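You operate a simulated robot arm through the tools that you are given. There is no shell and no other tool.

Carry out the task below with a simulated robot arm. There is one attempt and no reset: what you move stays moved.

JOB
Prime the pump into its drip cup, then give the flask of yellow water two 10 ml doses.
Fine: one press to prime; flask on the round mat; park the nozzle arm after. Set down upright: what you pick out. Where these are worked on the way, their far stop is far enough and under half their travel is too little: nozzle arm.

The check looks at the end state, three seconds after you hand in, the way a careful person would. Anything else that was tipped, shoved, dropped, spilled or broken makes it a failure.

ROBOT AND FRAMES
A 7-joint arm with a fingered hand, fixed in place. Base frame: the origin is on the floor under the middle of its stand, x ahead of it, y to its left, z up; the work surface is at about z = 0.85. Lengths are in m, angles in degrees, forces in N, time in s.
With the tool pointing down near the work surface it reaches from about 0.26 to 0.7 m from the base axis. Its first joint turns from -166.0 to 166.0 degrees. Payload 4 kg.
The tool frame sits at the grasp point between the pads (the TCP): z along the fingers, y along the line on which they close. The tips reach 0.026 m beyond it. The gripper opens to 0.156 m; its body begins 0.073 m behind the TCP. The gripper is a hand of 4 fingers: y runs from the thumb to the fingers, the wrist lies at [0, 0, -0.239] in the tool frame, and closing takes about 1.5 s.
Orientation is that of the tool frame in the base frame, as [roll, pitch, yaw] about the fixed x, y, z axes, in that order (R = Rz(yaw) Ry(pitch) Rx(roll)). With the fingers straight down and closing along the base's y, the tool's x points along the base's -x, its y along +y and its z along -z.

CONTROLS
- The arm moves only by the tool arm_command. Its arguments are lists of equal length, an entry for each row: "translation": the shift along the tool's x, y, z in mm, a list of three; "delta_rot": the turn, a rotation vector about the tool's x, y, z in degrees, a list of three. In form: {"translation": [[dx, dy, dz], ...], "delta_rot": [[rx, ry, rz], ...]}. A call has 1 to 20 rows; each row is the pose to reach, as a shift and turn from the pose commanded when the call began, along the tool's axes at that moment. "grip" is the opening, from 0 (shut) to 1 (fully open), set as the call begins (left out, the last holds). Each row takes 0.2 s and may step no farther than 0.05 m and 8.6 degrees from the row before; otherwise, or with a gripper value out of range, the whole call is refused. A pose out of reach is approached as far as the arm can. The call stops where the force on the tool passes 40 N (or 10 N more than at its start, if that is more) or the arm is blocked; 0.2 s more then pass. Each finger travels about 0.072 m/s and halts on what it meets, pressing with about 32 N; the grip force reading is that of the motor and also rises with nothing between the fingers. The clock runs only during rows and for 0.2 s after the last one: add rows that repeat a pose to give the fingers time. It gives the time, the measured TCP pose, the force on the tool (base axes), the opening and the grip force at its end, in the units of the frame above (readings bear some noise), with the torque about the TCP (base axes, N m) and any sound that the robot's microphone picked up.
- Cameras (640 x 400 px; columns grow to the right, rows downward): "scene" is fixed at [0.2182, -0.504, 1.6823]; the picture's right is [0.82, -0.58, 0.00], its down [-0.34, -0.48, -0.81] and it looks along [0.47, 0.66, -0.58] (base axes); focal length 342 px, centre (320, 200). "wrist" rides on the gripper at [0.058, -0.058, -0.091] in the tool frame; the picture's right is [0.71, 0.71, 0.00], its down [-0.53, 0.53, -0.67] and it looks along [-0.47, 0.47, 0.74] (tool axes); focal length 265 px, centre (320, 200). There is no depth. A picture from a camera that has moved, and an enlarged one, comes with that camera's place and axes in the base frame and with its lens. The place of the scene camera against the robot may be out by one fixed shift of up to 0.018 m in any direction.
- get_image(camera): a new picture of that camera. No time passes.
- set_fingers(finger1, finger2, finger3, thumb_bend): sets how far each is bent, from 0 (flat) to 1 (curled in); at 0.3 the hand is open as for a grip, at 0.7 the pads meet at the TCP. One left out holds its place. A second passes; each finger stops where it meets its share of the squeeze, and holds until it gets a number again. A gripper value or a shape takes the hand back. It gives what a move gives, with no picture; readings hold the bend of each and the force on the fingers (four entries, about 0 where the hand has none), thumb and palm.
- preshape(shape): the hand has 4 fingers and takes this shape, open, in about a second: jaw (thumb against the fingers, like two jaws); tri (thumb and two fingers); tip (a fingertip pinch); poke (one finger out to press); point (the index stretched); flat (the hand flat); cup (the hand cupped); fist (a fist). The gripper value then closes the fingers along that shape, each until it touches; the sizes above hold for jaw. It gives what a move gives, with no picture.
- enlarge(camera, box): a new picture of the part [left, top, right, bottom] of that camera's present view, enlarged. No time passes.
- hand_in(): hands the job in; it is judged then, once.

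Nothing tells you positions but the pictures and the camera data. Unless the task says otherwise, let go and move clear before handing in.

The tools are called after "Request:" as a command line: name --argument value ..., lists and objects as JSON in quotes. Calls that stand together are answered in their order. arm_command: Moves the arm, as the interface text tells. Its arguments: {"type":"object","properties":{"translation":{"type":"array","items":{"type":"array","items":{"type":"number"}}},"delta_rot":{"type":"array","items":{"type":"array","items":{"type":"number"}}},"grip":{"type":"number"}},"required":["translation","delta_rot"]} The other tools are called the same way: preshape (shape) gives the hand a shape; set_fingers (finger1, finger2, finger3, thumb_bend) moves the fingers one by one; get_image (camera) takes a picture; enlarge (camera, box) takes an enlarged picture of a part of a camera's view; hand_in () hands the job in.

At the start:

```text
clock: 0.0
tool_pos: [0.4084, 0.2579, 1.1732]
orientation: [180.0, 0.1, -180.0]
ft_force: [0.7, -0.7, -0.2]
wrist_torque: [0.02, 0.02, 0.02]
grip_width: 0.1559
finger_force: 0.1
shape: jaw
bend: [0.3, 0.3, 0.3, 0.3]
finger forces: [0.0, 0.0, 0.0, 0.1, 0.1, 0.0]
```

scene: 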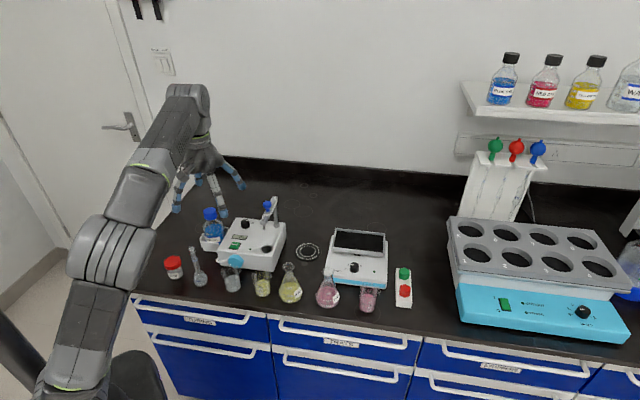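
wrist: 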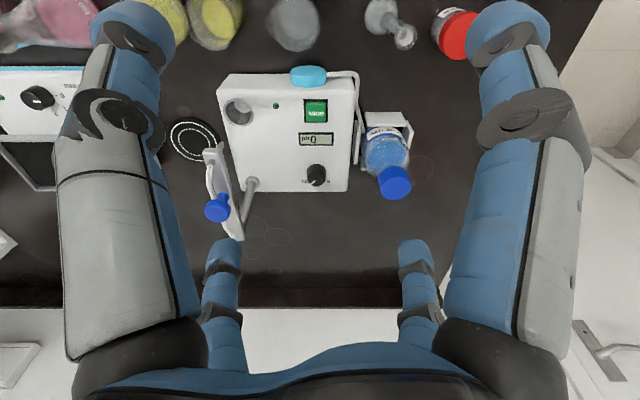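

I see a white pump unit with a nozzle arm (blue knob), a green button, a dial, a display, a round mat beside it, and a row of flasks in front. I will look closer before moving.

Request:
enlarge --camera "scene" --box '[150, 180, 430, 320]'

Request:
enlarge --camera "wrist" --box '[150, 0, 450, 250]'

Request:
enlarge --camera "scene" --box '[190, 180, 330, 310]'

```text
2.29 times, centred on (290, 250) of scene
camera zoom: at [0.2182, -0.504, 1.6823], right [0.82, -0.58, 0.0], down [-0.34, -0.48, -0.81], along [0.47, 0.66, -0.58], focal length 782 px, centre (389, 86)
```

zoom: 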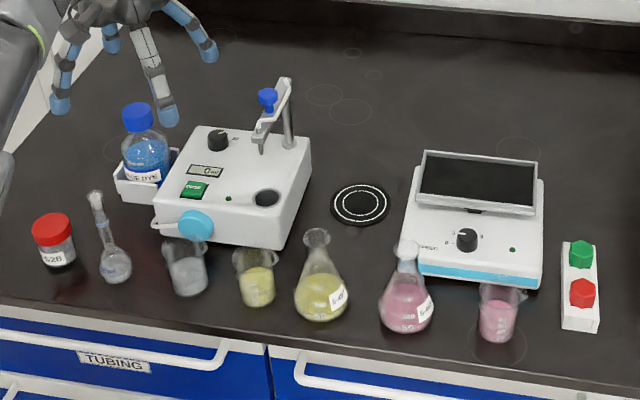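

```text
1.60 times, centred on (300, 125) of wrist
camera zoom: at [0.3498, 0.202, 1.2645], right [-0.71, 0.71, 0.0], down [0.53, 0.53, 0.67], along [0.47, 0.47, -0.74], focal length 425 px, centre (352, 320)
```

zoom: 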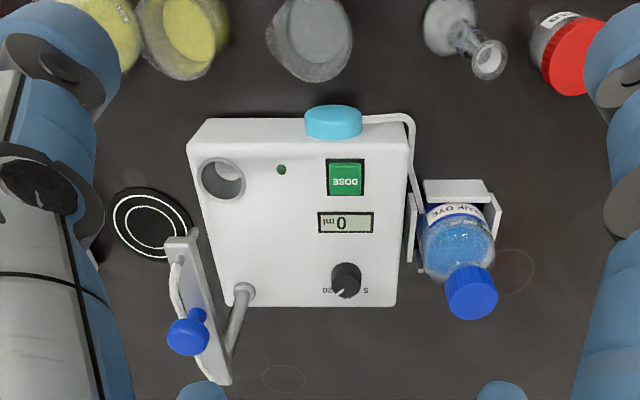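

```text
3.08 times, centred on (260, 245) of scene
camera zoom: at [0.2182, -0.504, 1.6823], right [0.82, -0.58, 0.0], down [-0.34, -0.48, -0.81], along [0.47, 0.66, -0.58], focal length 1053 px, centre (505, 62)
```

zoom: 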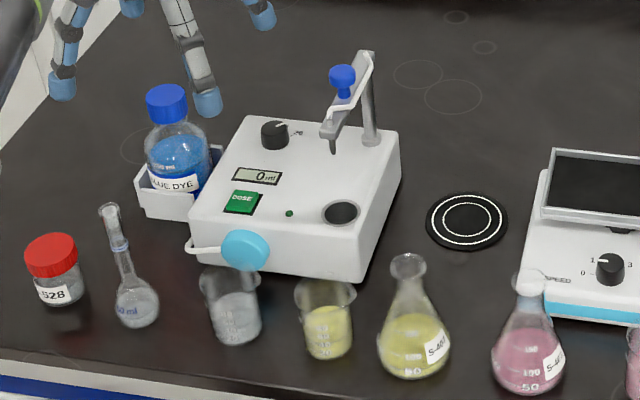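

The pump sits turned about 45 degrees in front of the hand. The nozzle arm seems to hang close to the drip cup at the front right corner, and I'm still working out the dial and arm details, so I will zoom in on them.

Request:
enlarge --camera "wrist" --box '[190, 60, 370, 250]'

Request:
enlarge --camera "scene" --box '[215, 190, 290, 250]'

Request:
enlarge --camera "scene" --box '[210, 240, 310, 310]'

Request:
enlarge --camera "wrist" --box '[290, 60, 370, 200]'

```text
2.11 times, centred on (280, 155) of wrist
camera zoom: at [0.3498, 0.202, 1.2645], right [-0.71, 0.71, 0.0], down [0.53, 0.53, 0.67], along [0.47, 0.47, -0.74], focal length 559 px, centre (404, 295)
```

zoom: 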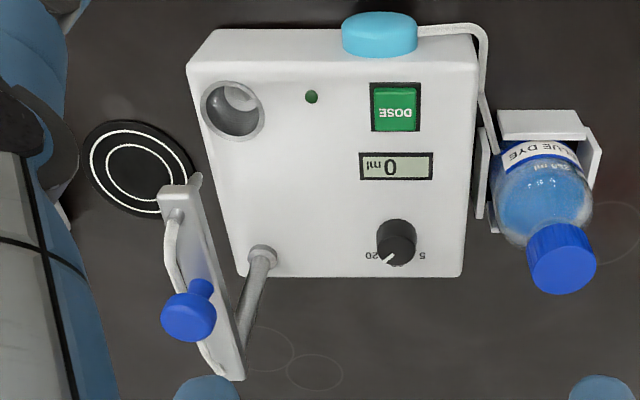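

```text
6.67 times, centred on (252, 220) of scene
camera zoom: at [0.2182, -0.504, 1.6823], right [0.82, -0.58, 0.0], down [-0.34, -0.48, -0.81], along [0.47, 0.66, -0.58], focal length 2281 px, centre (770, 67)
```

zoom: 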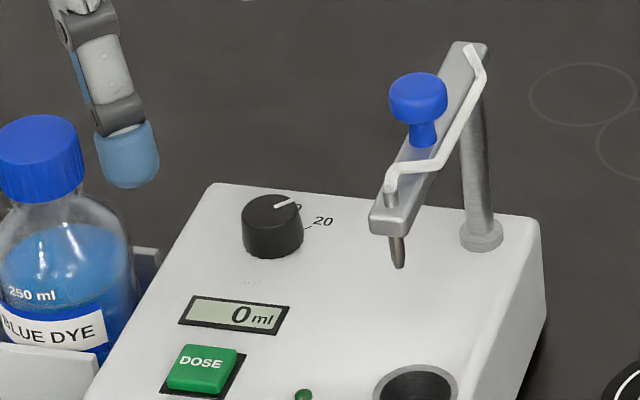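

```text
5.71 times, centred on (260, 275) of scene
camera zoom: at [0.2182, -0.504, 1.6823], right [0.82, -0.58, 0.0], down [-0.34, -0.48, -0.81], along [0.47, 0.66, -0.58], focal length 1955 px, centre (663, -229)
```

zoom: 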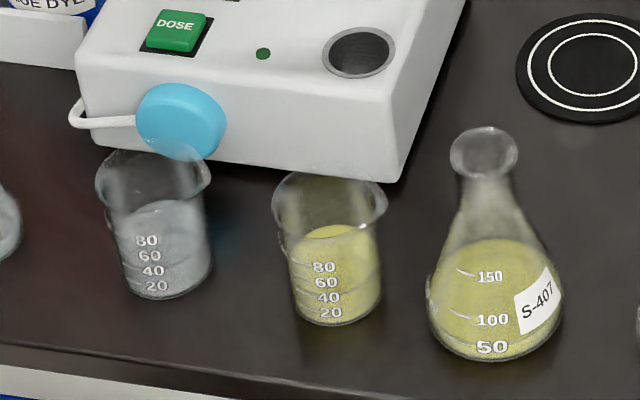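

```text
2.86 times, centred on (330, 130) of wrist
camera zoom: at [0.3498, 0.202, 1.2645], right [-0.71, 0.71, 0.0], down [0.53, 0.53, 0.67], along [0.47, 0.47, -0.74], focal length 758 px, centre (291, 400)
```

zoom: 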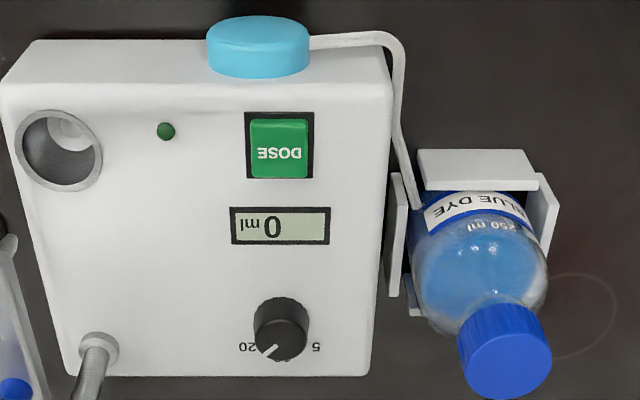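

The nozzle tip works out over the drip cup at about (0.526, 0.231), and the mat is at about (0.667, 0.212). I need a straight-down look at the dial to see its setting, so I will lift and tilt the hand well above everything.

Request:
arm_command --translation '[[-10, 10, -12], [-20, 20, -24], [-30, 30, -36], [-40, 40, -48], [-50, 50, -60], [-50, 50, -60]]' --delta_rot '[[5.9, 5.9, 0], [11.8, 11.8, 0], [17.7, 17.7, 0], [23.6, 23.6, 0], [29.5, 29.5, 0], [29.5, 29.5, 0]]'

Request:
get_image --camera "wrist"

```text
clock: 1.4
tool_pos: [0.3523, 0.1924, 1.0554]
orientation: [-151.4, -25.9, 174.3]
ft_force: [0.1, -3.8, 2.7]
wrist_torque: [0.41, -0.1, -0.16]
grip_width: 0.156
finger_force: 0.1
shape: jaw
bend: [0.3, 0.3, 0.3, 0.3]
finger forces: [0.0, 0.0, 0.0, 0.1, 0.1, 0.0]
out of reach, approached as far as the arm can: row 2, 3, 4, 5, 6
```

```text
taken
camera wrist: at [0.3469, 0.1866, 1.1773], right [-0.72, 0.7, 0.0], down [0.69, 0.72, 0.07], along [0.05, 0.05, -1.0], focal length 265 px, centre (320, 200)
```

wrist: 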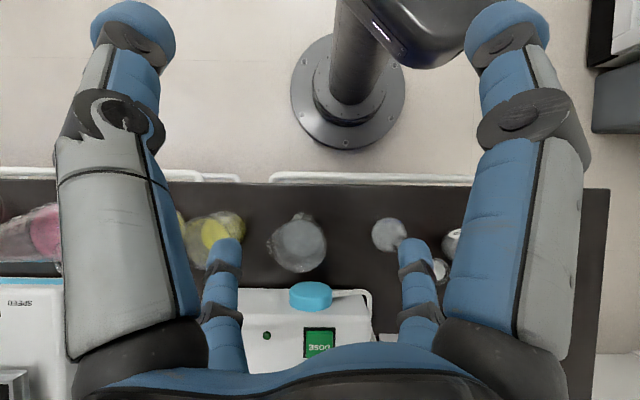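

The arm could not reach that tilt and came down to z≈1.055, touching nothing. I will turn back to straight down and check which pose the commands count from.

Request:
arm_command --translation '[[0, 0, 0], [0, 0, 0], [0, 0, 0], [0, 0, 0], [0, 0, 0], [0, 0, 0]]' --delta_rot '[[-5.9, -5.9, 0], [-11.8, -11.8, 0], [-17.7, -17.7, 0], [-23.6, -23.6, 0], [-29.5, -29.5, 0], [-29.5, -29.5, 0]]'

```text
clock: 2.8
tool_pos: [0.357, 0.1991, 1.0551]
orientation: [177.0, 2.5, -178.9]
ft_force: [-0.3, -0.5, 0.5]
wrist_torque: [0.03, -0.01, 0.02]
grip_width: 0.156
finger_force: 0.1
shape: jaw
bend: [0.3, 0.3, 0.3, 0.3]
finger forces: [0.0, 0.1, 0.0, 0.0, 0.0, 0.1]
```

Commands count from the reached pose. I will straighten the hand, go back up and move outward over the pump in safe steps, with the fingers well above the knob (top about z 1.07).

Request:
arm_command --translation '[[0, 0, -40], [-20, 20, -80], [-50, 50, -120], [-80, 80, -135], [-113, 120, -135], [-113, 120, -135]]' --delta_rot '[[1, 1, 0.5], [3, 2.5, 1.1], [3, 2.5, 1.1], [3, 2.5, 1.1], [3, 2.5, 1.1], [3, 2.5, 1.1]]'

Request:
get_image --camera "wrist"

```text
refused: row 3 steps farther than a row can; nothing moved
```

```text
taken
camera wrist: at [0.2951, 0.1372, 1.1391], right [-0.72, 0.69, 0.0], down [0.49, 0.5, 0.72], along [0.49, 0.52, -0.7], focal length 265 px, centre (320, 200)
```

wrist: 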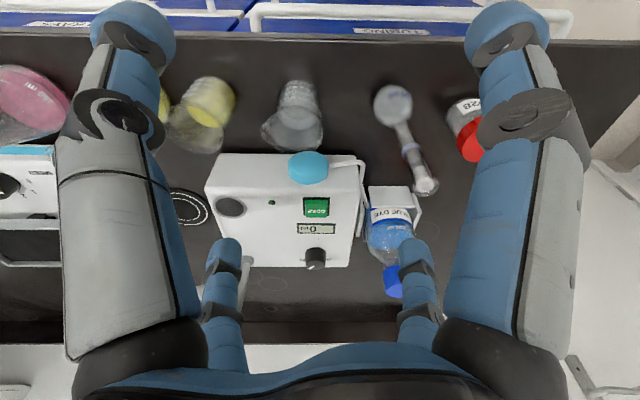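

The hand is level enough at (0.357, 0.199, 1.055). I will repeat the move with smaller steps.

Request:
arm_command --translation '[[0, 0, -40], [-10, 10, -80], [-30, 30, -115], [-55, 60, -130], [-85, 90, -130], [-113, 120, -130], [-113, 120, -130]]' --delta_rot '[[1, 1, 0.5], [3, 2.5, 1.1], [3, 2.5, 1.1], [3, 2.5, 1.1], [3, 2.5, 1.1], [3, 2.5, 1.1], [3, 2.5, 1.1]]'

Request:
get_image --camera "wrist"

```text
clock: 4.4
tool_pos: [0.4588, 0.3126, 1.1918]
orientation: [-179.7, -0.6, 179.9]
ft_force: [0.1, 0.3, 0.8]
wrist_torque: [0.02, 0.0, -0.01]
grip_width: 0.156
finger_force: 0.0
shape: jaw
bend: [0.3, 0.3, 0.3, 0.3]
finger forces: [0.1, 0.0, 0.0, 0.0, 0.1, 0.1]
out of reach, approached as far as the arm can: row 6
```

```text
taken
camera wrist: at [0.4024, 0.2559, 1.2831], right [-0.71, 0.71, 0.0], down [0.53, 0.53, 0.66], along [0.47, 0.47, -0.75], focal length 265 px, centre (320, 200)
```

wrist: 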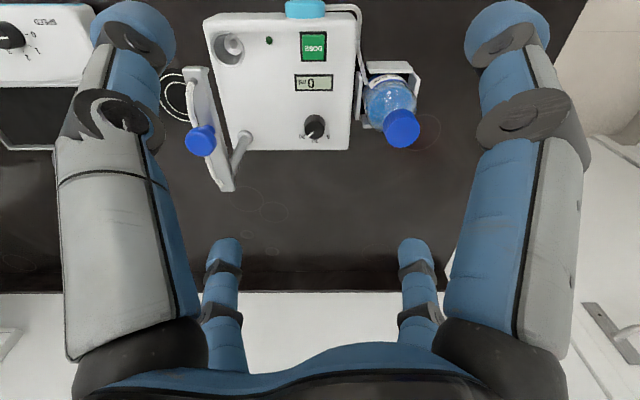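

The reach up here ends near a radius of 0.56, so for the far spots I will have to tilt the hand forward. Now I will look at the dial from this spot.

Request:
enlarge --camera "wrist" --box '[280, 20, 360, 150]'

Request:
enlarge --camera "wrist" --box '[290, 100, 350, 150]'

Request:
enlarge --camera "wrist" --box '[150, 0, 330, 200]'

```text
3.08 times, centred on (320, 85) of wrist
camera zoom: at [0.4024, 0.2559, 1.2831], right [-0.71, 0.71, 0.0], down [0.53, 0.53, 0.66], along [0.47, 0.47, -0.75], focal length 817 px, centre (320, 554)
```

zoom: 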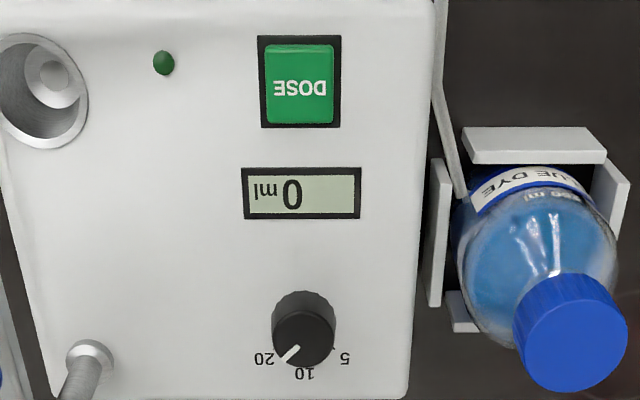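

```text
8.00 times, centred on (320, 125) of wrist
camera zoom: at [0.4024, 0.2559, 1.2831], right [-0.71, 0.71, 0.0], down [0.53, 0.53, 0.66], along [0.47, 0.47, -0.75], focal length 2123 px, centre (320, 800)
```

zoom: 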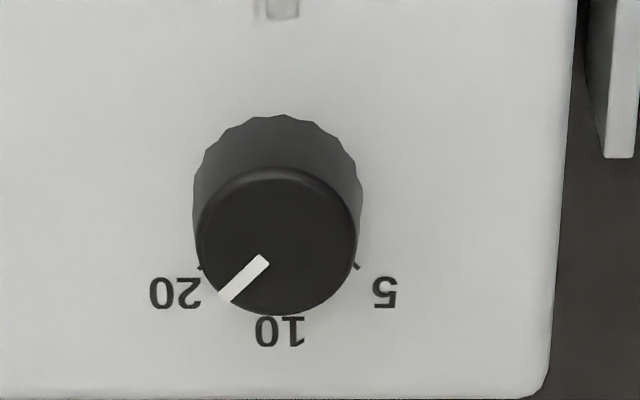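

```text
2.00 times, centred on (240, 100) of wrist
camera zoom: at [0.4024, 0.2559, 1.2831], right [-0.71, 0.71, 0.0], down [0.53, 0.53, 0.66], along [0.47, 0.47, -0.75], focal length 531 px, centre (480, 400)
```

zoom: 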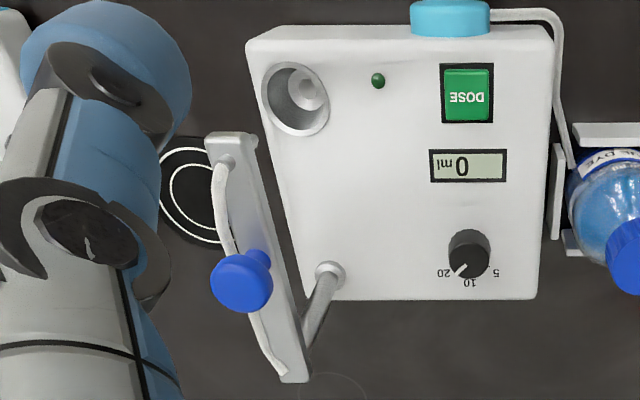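

The dial is on 20 (its pointer runs along +x), so it has to turn 45° counter-clockwise, seen from above, to reach 10. For good depth I will turn the hand about the vertical and take views from another side.

Request:
arm_command --translation '[[5, -5, 0], [10, -10, 0], [15, -20, 0], [20, -30, 0], [25, -40, 0], [30, -50, 0], [35, -60, 0], [40, -60, 0], [40, -60, 0], [40, -60, 0], [40, -60, 0], [40, -60, 0]]' --delta_rot '[[0, 0, -8], [0, 0, -16], [0, 0, -24], [0, 0, -32], [0, 0, -40], [0, 0, -48], [0, 0, -56], [0, 0, -64], [0, 0, -72], [0, 0, -80], [0, 0, -88], [0, 0, -90]]'

Request:
get_image --camera "wrist"

```text
clock: 7.0
tool_pos: [0.4217, 0.2536, 1.1961]
orientation: [179.9, -0.1, -89.8]
ft_force: [0.3, 0.2, -0.2]
wrist_torque: [0.0, 0.0, -0.01]
grip_width: 0.1559
finger_force: 0.1
shape: jaw
bend: [0.3, 0.3, 0.3, 0.3]
finger forces: [0.0, 0.0, 0.0, 0.1, 0.1, 0.0]
```

```text
taken
camera wrist: at [0.4793, 0.1981, 1.2857], right [-0.71, -0.71, 0.0], down [-0.53, 0.53, 0.67], along [-0.48, 0.47, -0.74], focal length 265 px, centre (320, 200)
```

wrist: 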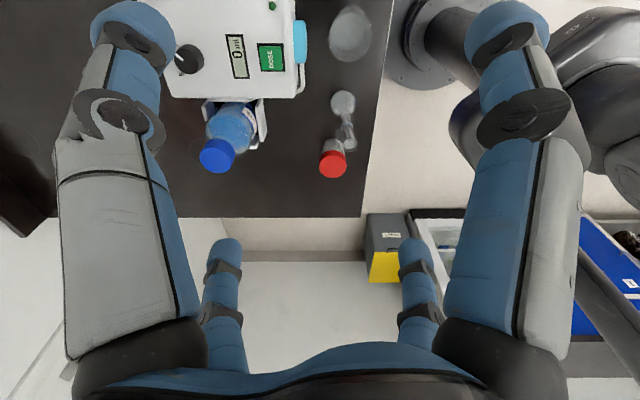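

Turning works. Next I will shift right and out to view the pump, nozzle and mat from this side.

Request:
arm_command --translation '[[36, -27, 0], [72, -54, 0], [108, -81, 0], [144, -108, 0], [144, -108, 0]]' --delta_rot '[[0, 0, 0], [0, 0, 0], [0, 0, 0], [0, 0, 0], [0, 0, 0]]'

Request:
get_image --camera "wrist"

Request:
enlarge --camera "wrist" --box '[130, 0, 480, 220]'

```text
clock: 8.2
tool_pos: [0.5304, 0.1083, 1.196]
orientation: [179.9, -0.1, -89.9]
ft_force: [-0.8, -1.0, 1.5]
wrist_torque: [0.0, 0.03, 0.03]
grip_width: 0.1558
finger_force: 0.1
shape: jaw
bend: [0.3, 0.3, 0.3, 0.3]
finger forces: [0.0, 0.0, 0.0, 0.1, 0.0, 0.0]
```

```text
taken
camera wrist: at [0.5875, 0.0526, 1.2865], right [-0.71, -0.71, 0.0], down [-0.53, 0.53, 0.67], along [-0.47, 0.47, -0.74], focal length 265 px, centre (320, 200)
```

wrist: 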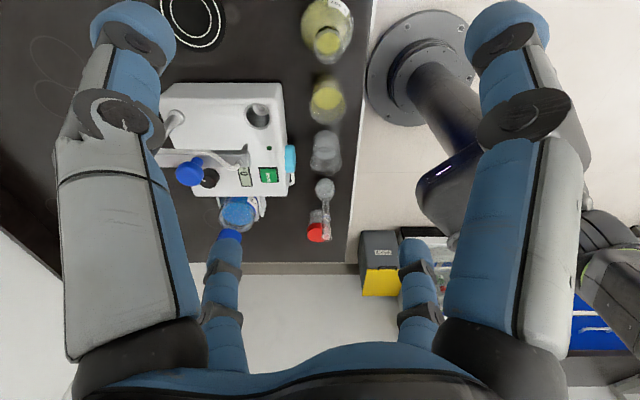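

```text
1.82 times, centred on (305, 110) of wrist
camera zoom: at [0.5875, 0.0526, 1.2865], right [-0.71, -0.71, 0.0], down [-0.53, 0.53, 0.67], along [-0.47, 0.47, -0.74], focal length 483 px, centre (347, 364)
```

zoom: 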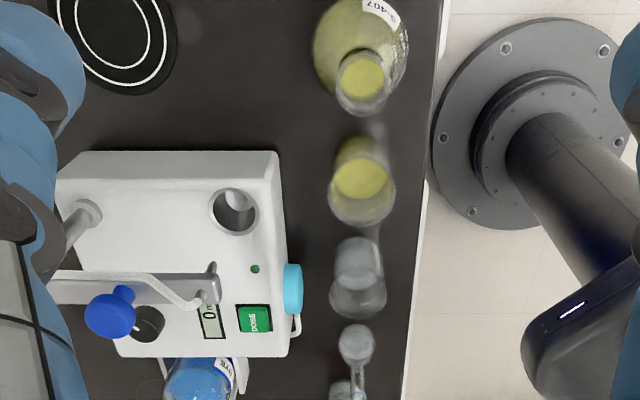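

From this view the nozzle tip sits right above the drip cup (about 0.533, 0.232). The mat is at about (0.672, 0.213) and the flask axis at about (0.534, 0.093), with its mouth near z 0.966. I will zoom in for the dial, button and knob.

Request:
enlarge --camera "wrist" --box '[150, 80, 310, 200]'

Request:
enlarge --camera "wrist" --box '[150, 0, 370, 100]'

Request:
get_image --camera "scene"

```text
3.33 times, centred on (230, 140) of wrist
camera zoom: at [0.5875, 0.0526, 1.2865], right [-0.71, -0.71, 0.0], down [-0.53, 0.53, 0.67], along [-0.47, 0.47, -0.74], focal length 885 px, centre (620, 400)
```

zoom: 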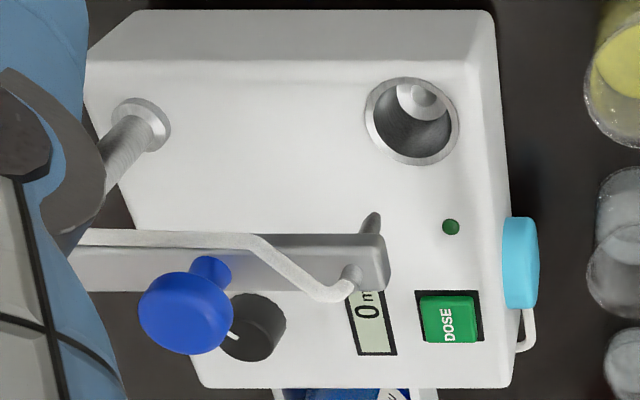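

```text
2.91 times, centred on (260, 50) of wrist
camera zoom: at [0.5875, 0.0526, 1.2865], right [-0.71, -0.71, 0.0], down [-0.53, 0.53, 0.67], along [-0.47, 0.47, -0.74], focal length 772 px, centre (494, 636)
```

zoom: 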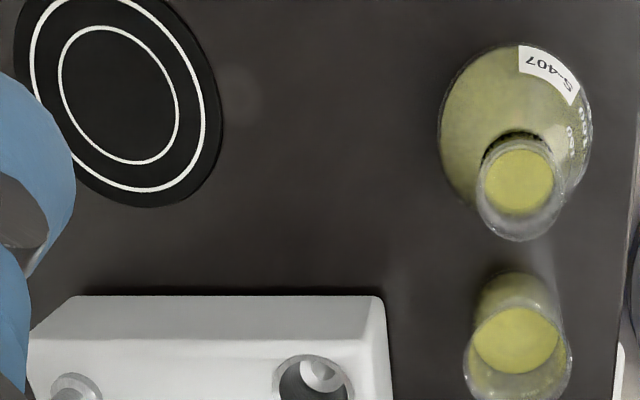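

```text
taken
```

scene: 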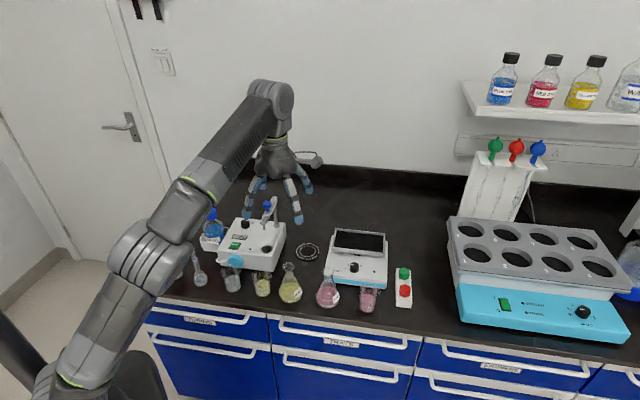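

Positions from two wrist views:

| Item | x | y | z |
|---|---|---|---|
| Dial top | 0.5275 | 0.3705 | 0.946 |
| DOSE button top | 0.459 | 0.304 | 0.926 |
| Nozzle-arm post | 0.6155 | 0.3135 | – |
| Nozzle-arm knob top | 0.567 | 0.264 | 1.062 |

I will turn the hand so it closes along the pump's front-back line and bring it in above the front of the pump.

Request:
arm_command --translation '[[-11, 5, 2], [-22, 10, 5], [-33, 16, 8], [-44, 22, 11], [-55, 28, 14], [-66, 34, 17], [-77, 40, 20], [-88, 46, 23], [-99, 52, 26], [-110, 58, 29], [-121, 64, 32], [-132, 70, 35], [-143, 76, 38], [-154, 82, 41], [-168, 86, 44], [-182, 90, 46], [-182, 90, 46], [-182, 90, 46]]' --delta_rot '[[0, 0, 8], [0, 0, 16], [0, 0, 24], [0, 0, 32], [0, 0, 40], [0, 0, 48], [0, 0, 56], [0, 0, 64], [0, 0, 72], [0, 0, 80], [0, 0, 88], [0, 0, 96], [0, 0, 104], [0, 0, 112], [0, 0, 120], [0, 0, 128], [0, 0, 135], [0, 0, 135]]' --grip 0.5

Request:
get_image --camera "wrist"

```text
clock: 12.0
tool_pos: [0.4822, 0.27, 1.1622]
orientation: [-179.7, 0.1, 135.3]
ft_force: [-0.6, 0.3, -0.1]
wrist_torque: [0.02, -0.02, 0.02]
grip_width: 0.0788
finger_force: 0.0
shape: jaw
bend: [0.36, 0.36, 0.37, 0.7]
finger forces: [0.1, 0.1, 0.1, 0.0, 0.0, 0.0]
out of reach, approached as far as the arm can: row 17, 18
```

```text
taken
camera wrist: at [0.3989, 0.2715, 1.253], right [-0.01, 1.0, 0.0], down [0.75, 0.01, 0.67], along [0.67, 0.0, -0.75], focal length 265 px, centre (320, 200)
```

wrist: 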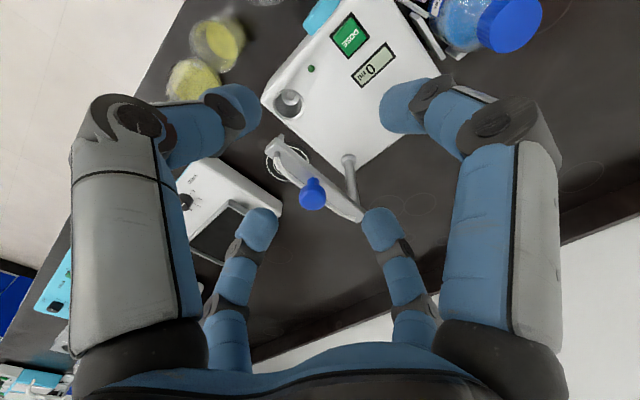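

The four digits are set in a cross: thumb at −y, one finger at +y and one each at ±x. The arm stopped at its reach limit here, so before going on I will check the finger reading again with a short hold.

Request:
arm_command --translation '[[0, 0, 0], [0, 0, 0]]' --delta_rot '[[0, 0, 0], [0, 0, 0]]'

Request:
enlarge --camera "wrist" --box '[70, 60, 570, 370]'

Request:
enlarge --camera "scene" --box '[180, 80, 400, 280]'

```text
clock: 12.6
tool_pos: [0.4808, 0.2698, 1.163]
orientation: [-179.8, 0.2, 135.4]
ft_force: [-0.4, -0.3, 0.1]
wrist_torque: [0.02, 0.01, 0.0]
grip_width: 0.0786
finger_force: 0.0
shape: jaw
bend: [0.36, 0.36, 0.37, 0.7]
finger forces: [0.0, 0.1, 0.0, 0.0, 0.0, 0.0]
```

```text
1.28 times, centred on (320, 215) of wrist
camera zoom: at [0.3989, 0.2714, 1.2529], right [-0.01, 1.0, 0.0], down [0.75, 0.01, 0.67], along [0.67, 0.0, -0.75], focal length 340 px, centre (320, 181)
```

zoom: 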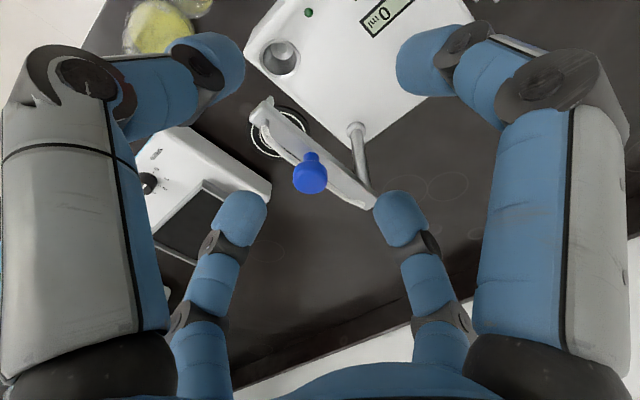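

```text
2.00 times, centred on (290, 180) of scene
camera zoom: at [0.2182, -0.504, 1.6823], right [0.82, -0.58, 0.0], down [-0.34, -0.48, -0.81], along [0.47, 0.66, -0.58], focal length 684 px, centre (380, 240)
```

zoom: 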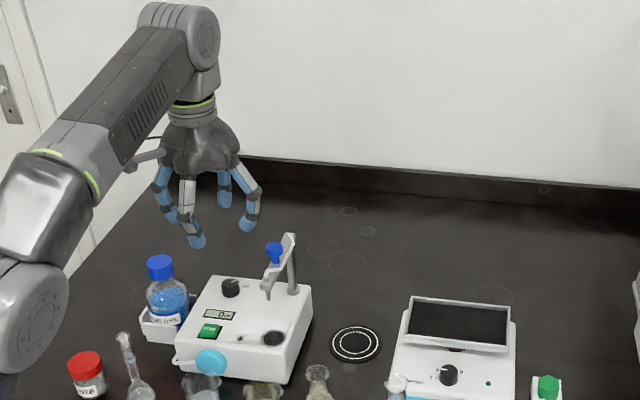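

Four radial digits should centre themselves well on the dial. I will turn the hand so the digits point into the gaps between bottle, post and nozzle arm. I will also narrow the opening and come down to about z 1.12 over the front of the pump.

Request:
arm_command --translation '[[9, 0, 9], [18, 0, 18], [27, 0, 27], [36, 0, 36], [43, 0, 43], [43, 0, 43]]' --delta_rot '[[0, 0, -7], [0, 0, -14], [0, 0, -21], [0, 0, -28], [0, 0, -34.6], [0, 0, -34.6]]' --grip 0.35

Request:
get_image --camera "wrist"

```text
clock: 14.0
tool_pos: [0.451, 0.3005, 1.1184]
orientation: [-180.0, -0.1, 169.7]
ft_force: [-0.9, -0.1, -0.5]
wrist_torque: [-0.01, 0.04, -0.01]
grip_width: 0.0551
finger_force: 0.1
shape: jaw
bend: [0.44, 0.44, 0.44, 0.7]
finger forces: [0.0, 0.0, 0.0, 0.1, 0.0, 0.1]
```

```text
taken
camera wrist: at [0.3829, 0.2559, 1.2091], right [-0.57, 0.82, 0.0], down [0.61, 0.42, 0.67], along [0.55, 0.38, -0.75], focal length 265 px, centre (320, 200)
```

wrist: 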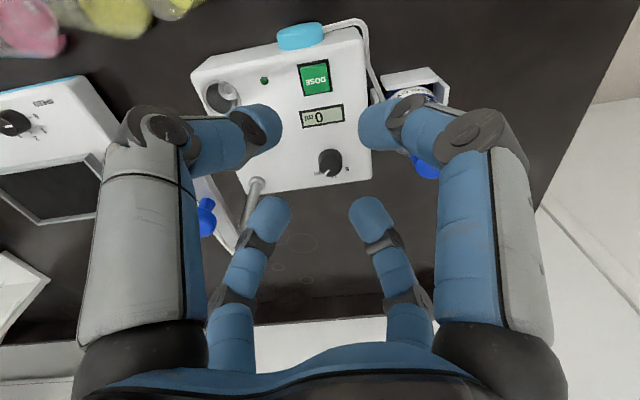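

The dial is clearly in view beyond the fingers. I will close the hand fully in the air once to see where the tips meet relative to the TCP.

Request:
arm_command --translation '[[0, 0, 0], [0, 0, 0], [0, 0, 0], [0, 0, 0], [0, 0, 0], [0, 0, 0]]' --delta_rot '[[0, 0, 0], [0, 0, 0], [0, 0, 0], [0, 0, 0], [0, 0, 0], [0, 0, 0]]' --grip 0.15

Request:
get_image --camera "wrist"

Request:
enlarge --camera "wrist" --box '[180, 60, 460, 260]'

Request:
enlarge --camera "scene" --box '[180, 100, 340, 260]'

```text
clock: 15.4
tool_pos: [0.4509, 0.3008, 1.1188]
orientation: [-179.9, 0.0, 169.5]
ft_force: [0.2, -0.6, -0.3]
wrist_torque: [0.0, -0.03, -0.01]
grip_width: 0.0236
finger_force: 0.1
shape: jaw
bend: [0.76, 0.76, 0.76, 0.7]
finger forces: [0.0, 0.1, 0.0, 0.1, 0.0, 0.1]
```

```text
taken
camera wrist: at [0.3829, 0.256, 1.2093], right [-0.57, 0.82, 0.0], down [0.61, 0.42, 0.67], along [0.55, 0.38, -0.75], focal length 265 px, centre (320, 200)
```

wrist: 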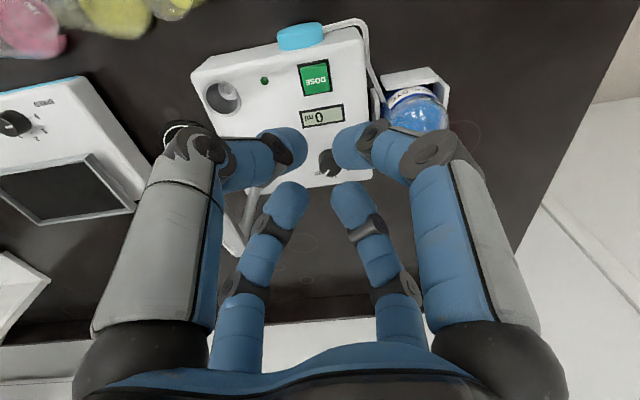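

```text
2.00 times, centred on (320, 160) of wrist
camera zoom: at [0.3829, 0.256, 1.2093], right [-0.57, 0.82, 0.0], down [0.61, 0.42, 0.67], along [0.55, 0.38, -0.75], focal length 531 px, centre (320, 280)
```

zoom: 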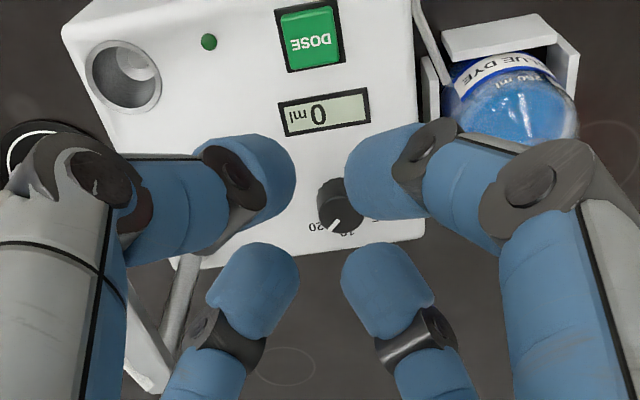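

```text
2.50 times, centred on (260, 180) of scene
camera zoom: at [0.2182, -0.504, 1.6823], right [0.82, -0.58, 0.0], down [-0.34, -0.48, -0.81], along [0.47, 0.66, -0.58], focal length 855 px, centre (470, 250)
```

zoom: 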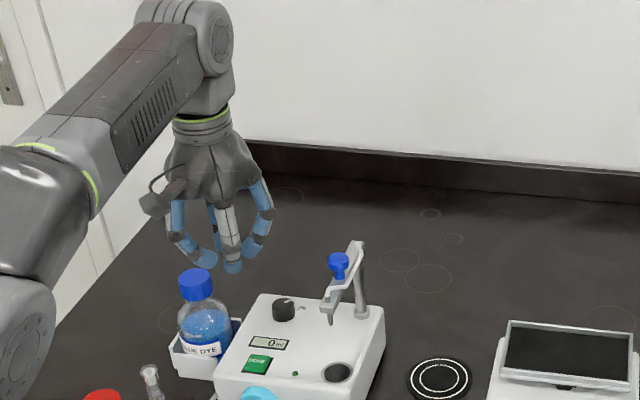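

The tips meet symmetrically about the TCP. I will open to about 55 mm and come in on a slant to just above the dial at z≈0.99, then check the centring.

Request:
arm_command --translation '[[0, 0, 0], [-8, 10, 17], [-16, 21, 35], [-24, 31, 52], [-32, 42, 69], [-40, 52, 84], [-47, 62, 99], [-55, 72, 114], [-62.6, 82.5, 129], [-62.6, 82.5, 129]]' --delta_rot '[[0, 0, 0], [0, 0, 0], [0, 0, 0], [0, 0, 0], [0, 0, 0], [0, 0, 0], [0, 0, 0], [0, 0, 0], [0, 0, 0], [0, 0, 0]]' --grip 0.35

Request:
get_image --camera "wrist"

Request:
enlarge --camera "wrist" --box '[220, 80, 420, 240]'

Request:
enlarge --camera "scene" --box '[180, 120, 320, 260]'

```text
clock: 17.6
tool_pos: [0.529, 0.3698, 0.9879]
orientation: [-179.9, 0.0, 169.6]
ft_force: [-0.3, -0.7, -0.8]
wrist_torque: [-0.04, -0.01, 0.02]
grip_width: 0.0541
finger_force: 0.1
shape: jaw
bend: [0.45, 0.45, 0.45, 0.7]
finger forces: [0.0, 0.0, 0.0, 0.0, 0.0, 0.1]
```

```text
taken
camera wrist: at [0.461, 0.3254, 1.0789], right [-0.57, 0.82, 0.0], down [0.61, 0.42, 0.67], along [0.55, 0.38, -0.75], focal length 265 px, centre (320, 200)
```

wrist: 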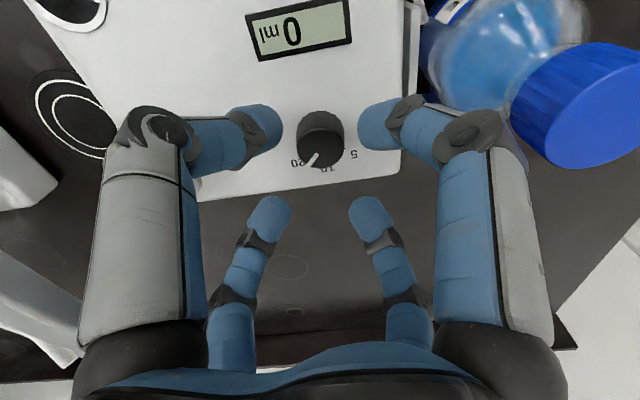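

```text
2.50 times, centred on (320, 160) of wrist
camera zoom: at [0.461, 0.3254, 1.0789], right [-0.57, 0.82, 0.0], down [0.61, 0.42, 0.67], along [0.55, 0.38, -0.75], focal length 664 px, centre (320, 300)
```

zoom: 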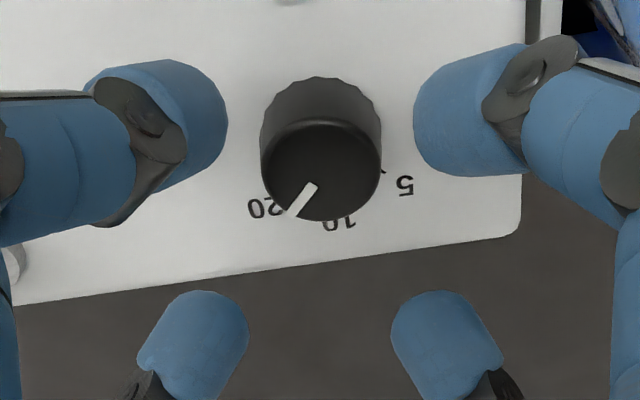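

```text
2.86 times, centred on (250, 190) of scene
camera zoom: at [0.2182, -0.504, 1.6823], right [0.82, -0.58, 0.0], down [-0.34, -0.48, -0.81], along [0.47, 0.66, -0.58], focal length 978 px, centre (520, 229)
```

zoom: 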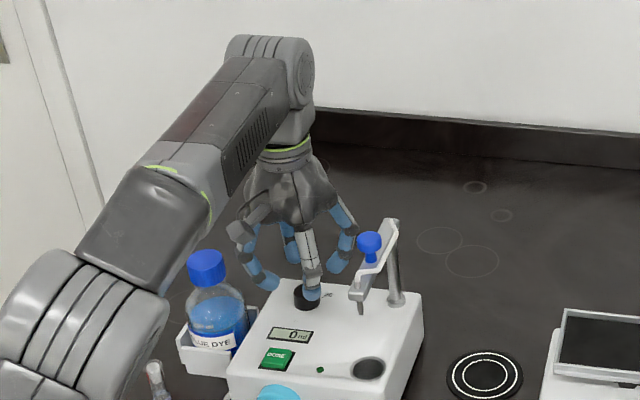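

The dial centre reads (0.527, 0.371), within 2 mm of the hand's axis. I will go down around it to z≈0.956 and then close gently.

Request:
arm_command --translation '[[1.7, 0.7, 8], [1.7, 0.7, 16], [1.7, 0.7, 24], [1.7, 0.7, 32], [1.7, 0.7, 32]]' --delta_rot '[[0, 0, 0], [0, 0, 0], [0, 0, 0], [0, 0, 0], [0, 0, 0]]'

Request:
enlarge --camera "wrist" --box '[220, 80, 420, 240]'

Request:
enlarge --camera "scene" --box '[200, 160, 320, 260]'

```text
clock: 18.8
tool_pos: [0.5257, 0.3701, 0.9562]
orientation: [-179.9, -0.1, 169.7]
ft_force: [-0.4, -0.5, 0.1]
wrist_torque: [0.03, 0.01, -0.03]
grip_width: 0.0541
finger_force: 0.0
shape: jaw
bend: [0.45, 0.45, 0.45, 0.7]
finger forces: [0.0, 0.0, 0.1, 0.0, 0.0, 0.0]
```

```text
2.50 times, centred on (320, 160) of wrist
camera zoom: at [0.4579, 0.3256, 1.0475], right [-0.57, 0.82, 0.0], down [0.61, 0.42, 0.67], along [0.55, 0.38, -0.75], focal length 664 px, centre (320, 300)
```

zoom: 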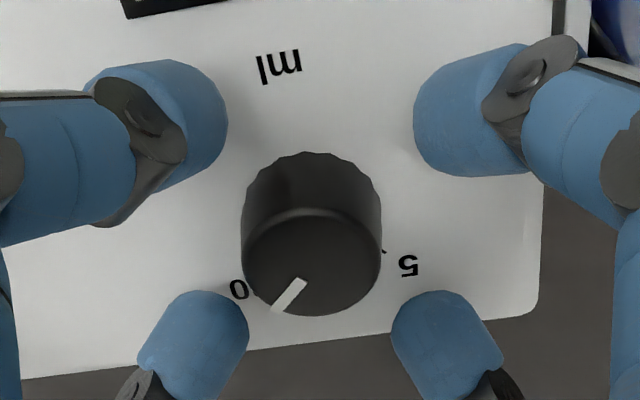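

```text
4.00 times, centred on (260, 210) of scene
camera zoom: at [0.2182, -0.504, 1.6823], right [0.82, -0.58, 0.0], down [-0.34, -0.48, -0.81], along [0.47, 0.66, -0.58], focal length 1369 px, centre (560, 160)
```

zoom: 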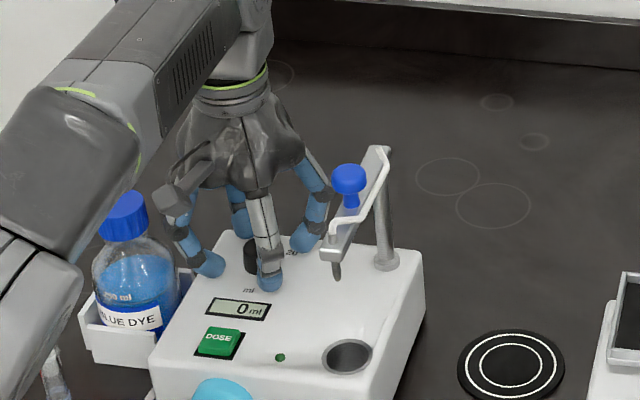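

The hand is centred on the dial within a millimetre. I will close gently on it.

Request:
arm_command --translation '[[0, 0, 0], [0, 0, 0], [0, 0, 0], [0, 0, 0], [0, 0, 0]]' --delta_rot '[[0, 0, 0], [0, 0, 0], [0, 0, 0], [0, 0, 0], [0, 0, 0]]' --grip 0.15

Request:
enlarge --camera "wrist" --box '[220, 80, 420, 240]'

```text
clock: 20.0
tool_pos: [0.5266, 0.3709, 0.957]
orientation: [-179.8, -0.2, 169.6]
ft_force: [1.3, -1.0, -3.8]
wrist_torque: [-0.07, -0.06, -0.01]
grip_width: 0.0226
finger_force: 31.8
shape: jaw
bend: [0.75, 0.75, 0.76, 0.7]
finger forces: [27.4, 28.1, 28.3, 0.1, 28.8, 0.0]
```

```text
2.50 times, centred on (320, 160) of wrist
camera zoom: at [0.4581, 0.3255, 1.0473], right [-0.57, 0.82, 0.0], down [0.61, 0.42, 0.67], along [0.55, 0.38, -0.75], focal length 664 px, centre (320, 300)
```

zoom: 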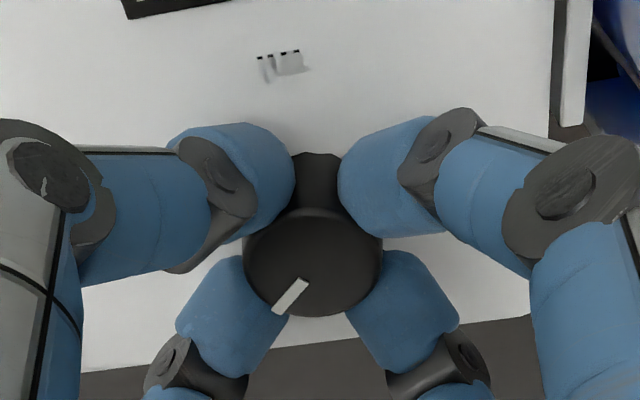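

All four fingers hold the dial evenly at about 28 N. I will turn it 45° counter-clockwise.

Request:
arm_command --translation '[[0, 0, 0], [0, 0, 0], [0, 0, 0], [0, 0, 0], [0, 0, 0], [0, 0, 0], [0, 0, 0]]' --delta_rot '[[0, 0, -7.5], [0, 0, -15], [0, 0, -22.5], [0, 0, -30], [0, 0, -37.5], [0, 0, -45], [0, 0, -45]]'

Request:
get_image --camera "wrist"

Request:
enlarge --camera "wrist" --box '[220, 80, 420, 240]'

Request:
enlarge --camera "scene" --box '[200, 160, 320, 260]'

```text
clock: 21.6
tool_pos: [0.5266, 0.3688, 0.9555]
orientation: [-179.8, -0.3, -145.3]
ft_force: [0.1, -10.1, -12.9]
wrist_torque: [-0.21, -0.07, -0.02]
grip_width: 0.0224
finger_force: 31.6
shape: jaw
bend: [0.75, 0.75, 0.76, 0.7]
finger forces: [29.4, 26.3, 27.1, 0.0, 34.1, 0.0]
```

```text
taken
camera wrist: at [0.511, 0.2908, 1.0477], right [-0.98, 0.18, 0.0], down [0.13, 0.73, 0.67], along [0.12, 0.65, -0.75], focal length 265 px, centre (320, 200)
```

wrist: 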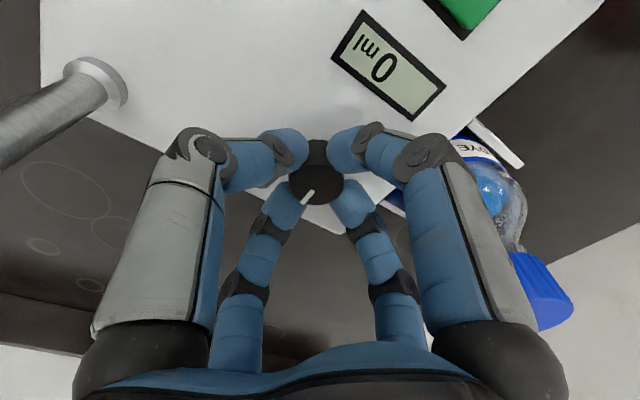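

```text
2.50 times, centred on (320, 160) of wrist
camera zoom: at [0.511, 0.2908, 1.0477], right [-0.98, 0.18, 0.0], down [0.13, 0.73, 0.67], along [0.12, 0.65, -0.75], focal length 664 px, centre (320, 300)
```

zoom: 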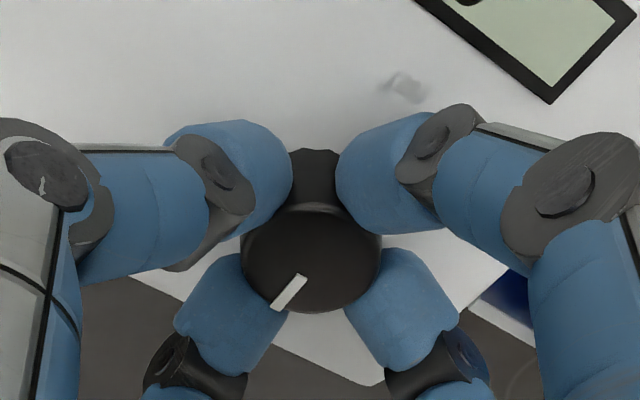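

```text
4.00 times, centred on (260, 210) of scene
camera zoom: at [0.2182, -0.504, 1.6823], right [0.82, -0.58, 0.0], down [-0.34, -0.48, -0.81], along [0.47, 0.66, -0.58], focal length 1369 px, centre (560, 160)
```

zoom: 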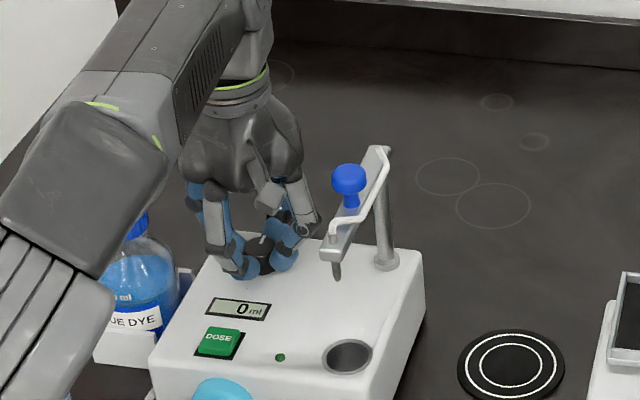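

The dial turned with the hand and the pump has not moved. I will release just enough, turn the open hand back and rise the way I came.

Request:
arm_command --translation '[[0, 0, 0], [0, 0, 0], [0, 0, 0], [0, 0, 0]]' --delta_rot '[[0, 0, 0], [0, 0, 0], [0, 0, 0], [0, 0, 0]]' --grip 0.33

Request:
enlarge --camera "wrist" --box '[220, 80, 420, 240]'

```text
clock: 22.6
tool_pos: [0.5267, 0.3705, 0.9577]
orientation: [-179.9, -0.2, -145.3]
ft_force: [0.2, -0.2, -0.3]
wrist_torque: [0.0, 0.0, 0.01]
grip_width: 0.0516
finger_force: 0.0
shape: jaw
bend: [0.46, 0.46, 0.46, 0.7]
finger forces: [0.0, 0.1, 0.1, 0.1, 0.1, 0.0]
```

```text
2.50 times, centred on (320, 160) of wrist
camera zoom: at [0.5103, 0.2917, 1.0485], right [-0.98, 0.18, 0.0], down [0.13, 0.73, 0.67], along [0.12, 0.66, -0.74], focal length 664 px, centre (320, 300)
```

zoom: 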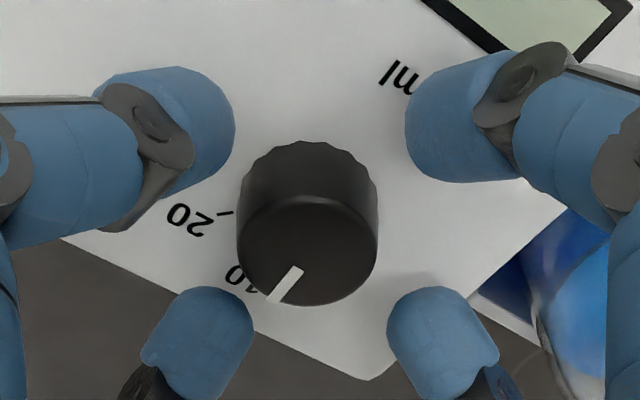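

The pointer now faces 10. I will back the hand out along the same path.

Request:
arm_command --translation '[[0, 0, 0], [0, 0, 0], [0, 0, 0], [0, 0, 0], [0, 0, 0], [0, 0, 0], [0, 0, -16], [0, 0, -32], [16, -2.5, -52], [33, -5, -72], [50, -7.6, -92], [68, -10, -116], [85, -12.5, -140], [102, -15, -162], [102, -15, -162]]' --delta_rot '[[0, 0, 7.5], [0, 0, 15], [0, 0, 22.5], [0, 0, 30], [0, 0, 37.5], [0, 0, 45], [0, 0, 45], [0, 0, 45], [0, 0, 45], [0, 0, 45], [0, 0, 45], [0, 0, 45], [0, 0, 45], [0, 0, 45], [0, 0, 45]]'

Request:
preshape --shape "poke"

Request:
get_image --camera "wrist"

Request:
enlarge --camera "scene" --box '[180, 100, 340, 260]'

```text
clock: 25.8
tool_pos: [0.4501, 0.2996, 1.1204]
orientation: [-179.9, -0.2, 169.6]
ft_force: [-0.5, 0.4, -0.6]
wrist_torque: [0.01, 0.0, -0.01]
grip_width: 0.0515
finger_force: 0.0
shape: jaw
bend: [0.46, 0.46, 0.46, 0.7]
finger forces: [0.0, 0.1, 0.1, 0.0, 0.1, 0.0]
```

```text
clock: 26.7
tool_pos: [0.4507, 0.2998, 1.121]
orientation: [180.0, -0.1, 169.6]
ft_force: [0.2, -0.4, -1.0]
wrist_torque: [-0.03, 0.02, 0.01]
grip_width: 0.0
finger_force: 0.0
shape: poke
bend: [1.0, 1.0, 1.0, 0.91]
finger forces: [0.0, 0.1, 0.1, 0.0, 0.1, 0.0]
```

```text
taken
camera wrist: at [0.3822, 0.2553, 1.2106], right [-0.57, 0.82, 0.0], down [0.61, 0.42, 0.67], along [0.55, 0.38, -0.75], focal length 265 px, centre (320, 200)
```

wrist: 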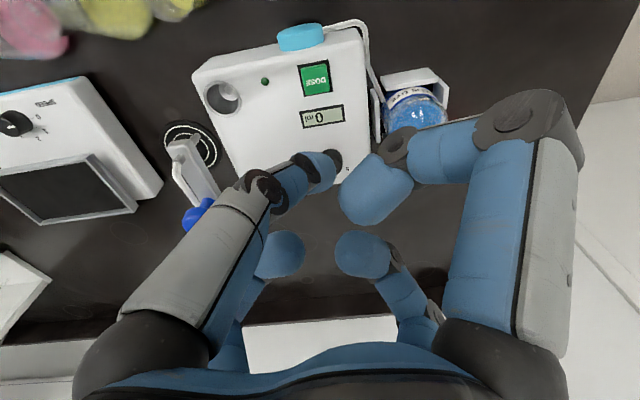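

```text
2.50 times, centred on (260, 180) of scene
camera zoom: at [0.2182, -0.504, 1.6823], right [0.82, -0.58, 0.0], down [-0.34, -0.48, -0.81], along [0.47, 0.66, -0.58], focal length 855 px, centre (470, 250)
```

zoom: 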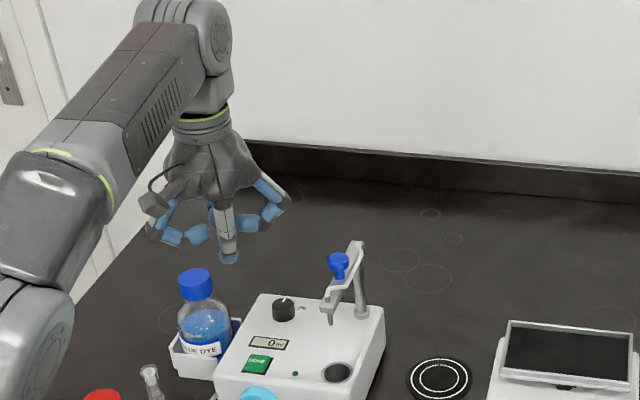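

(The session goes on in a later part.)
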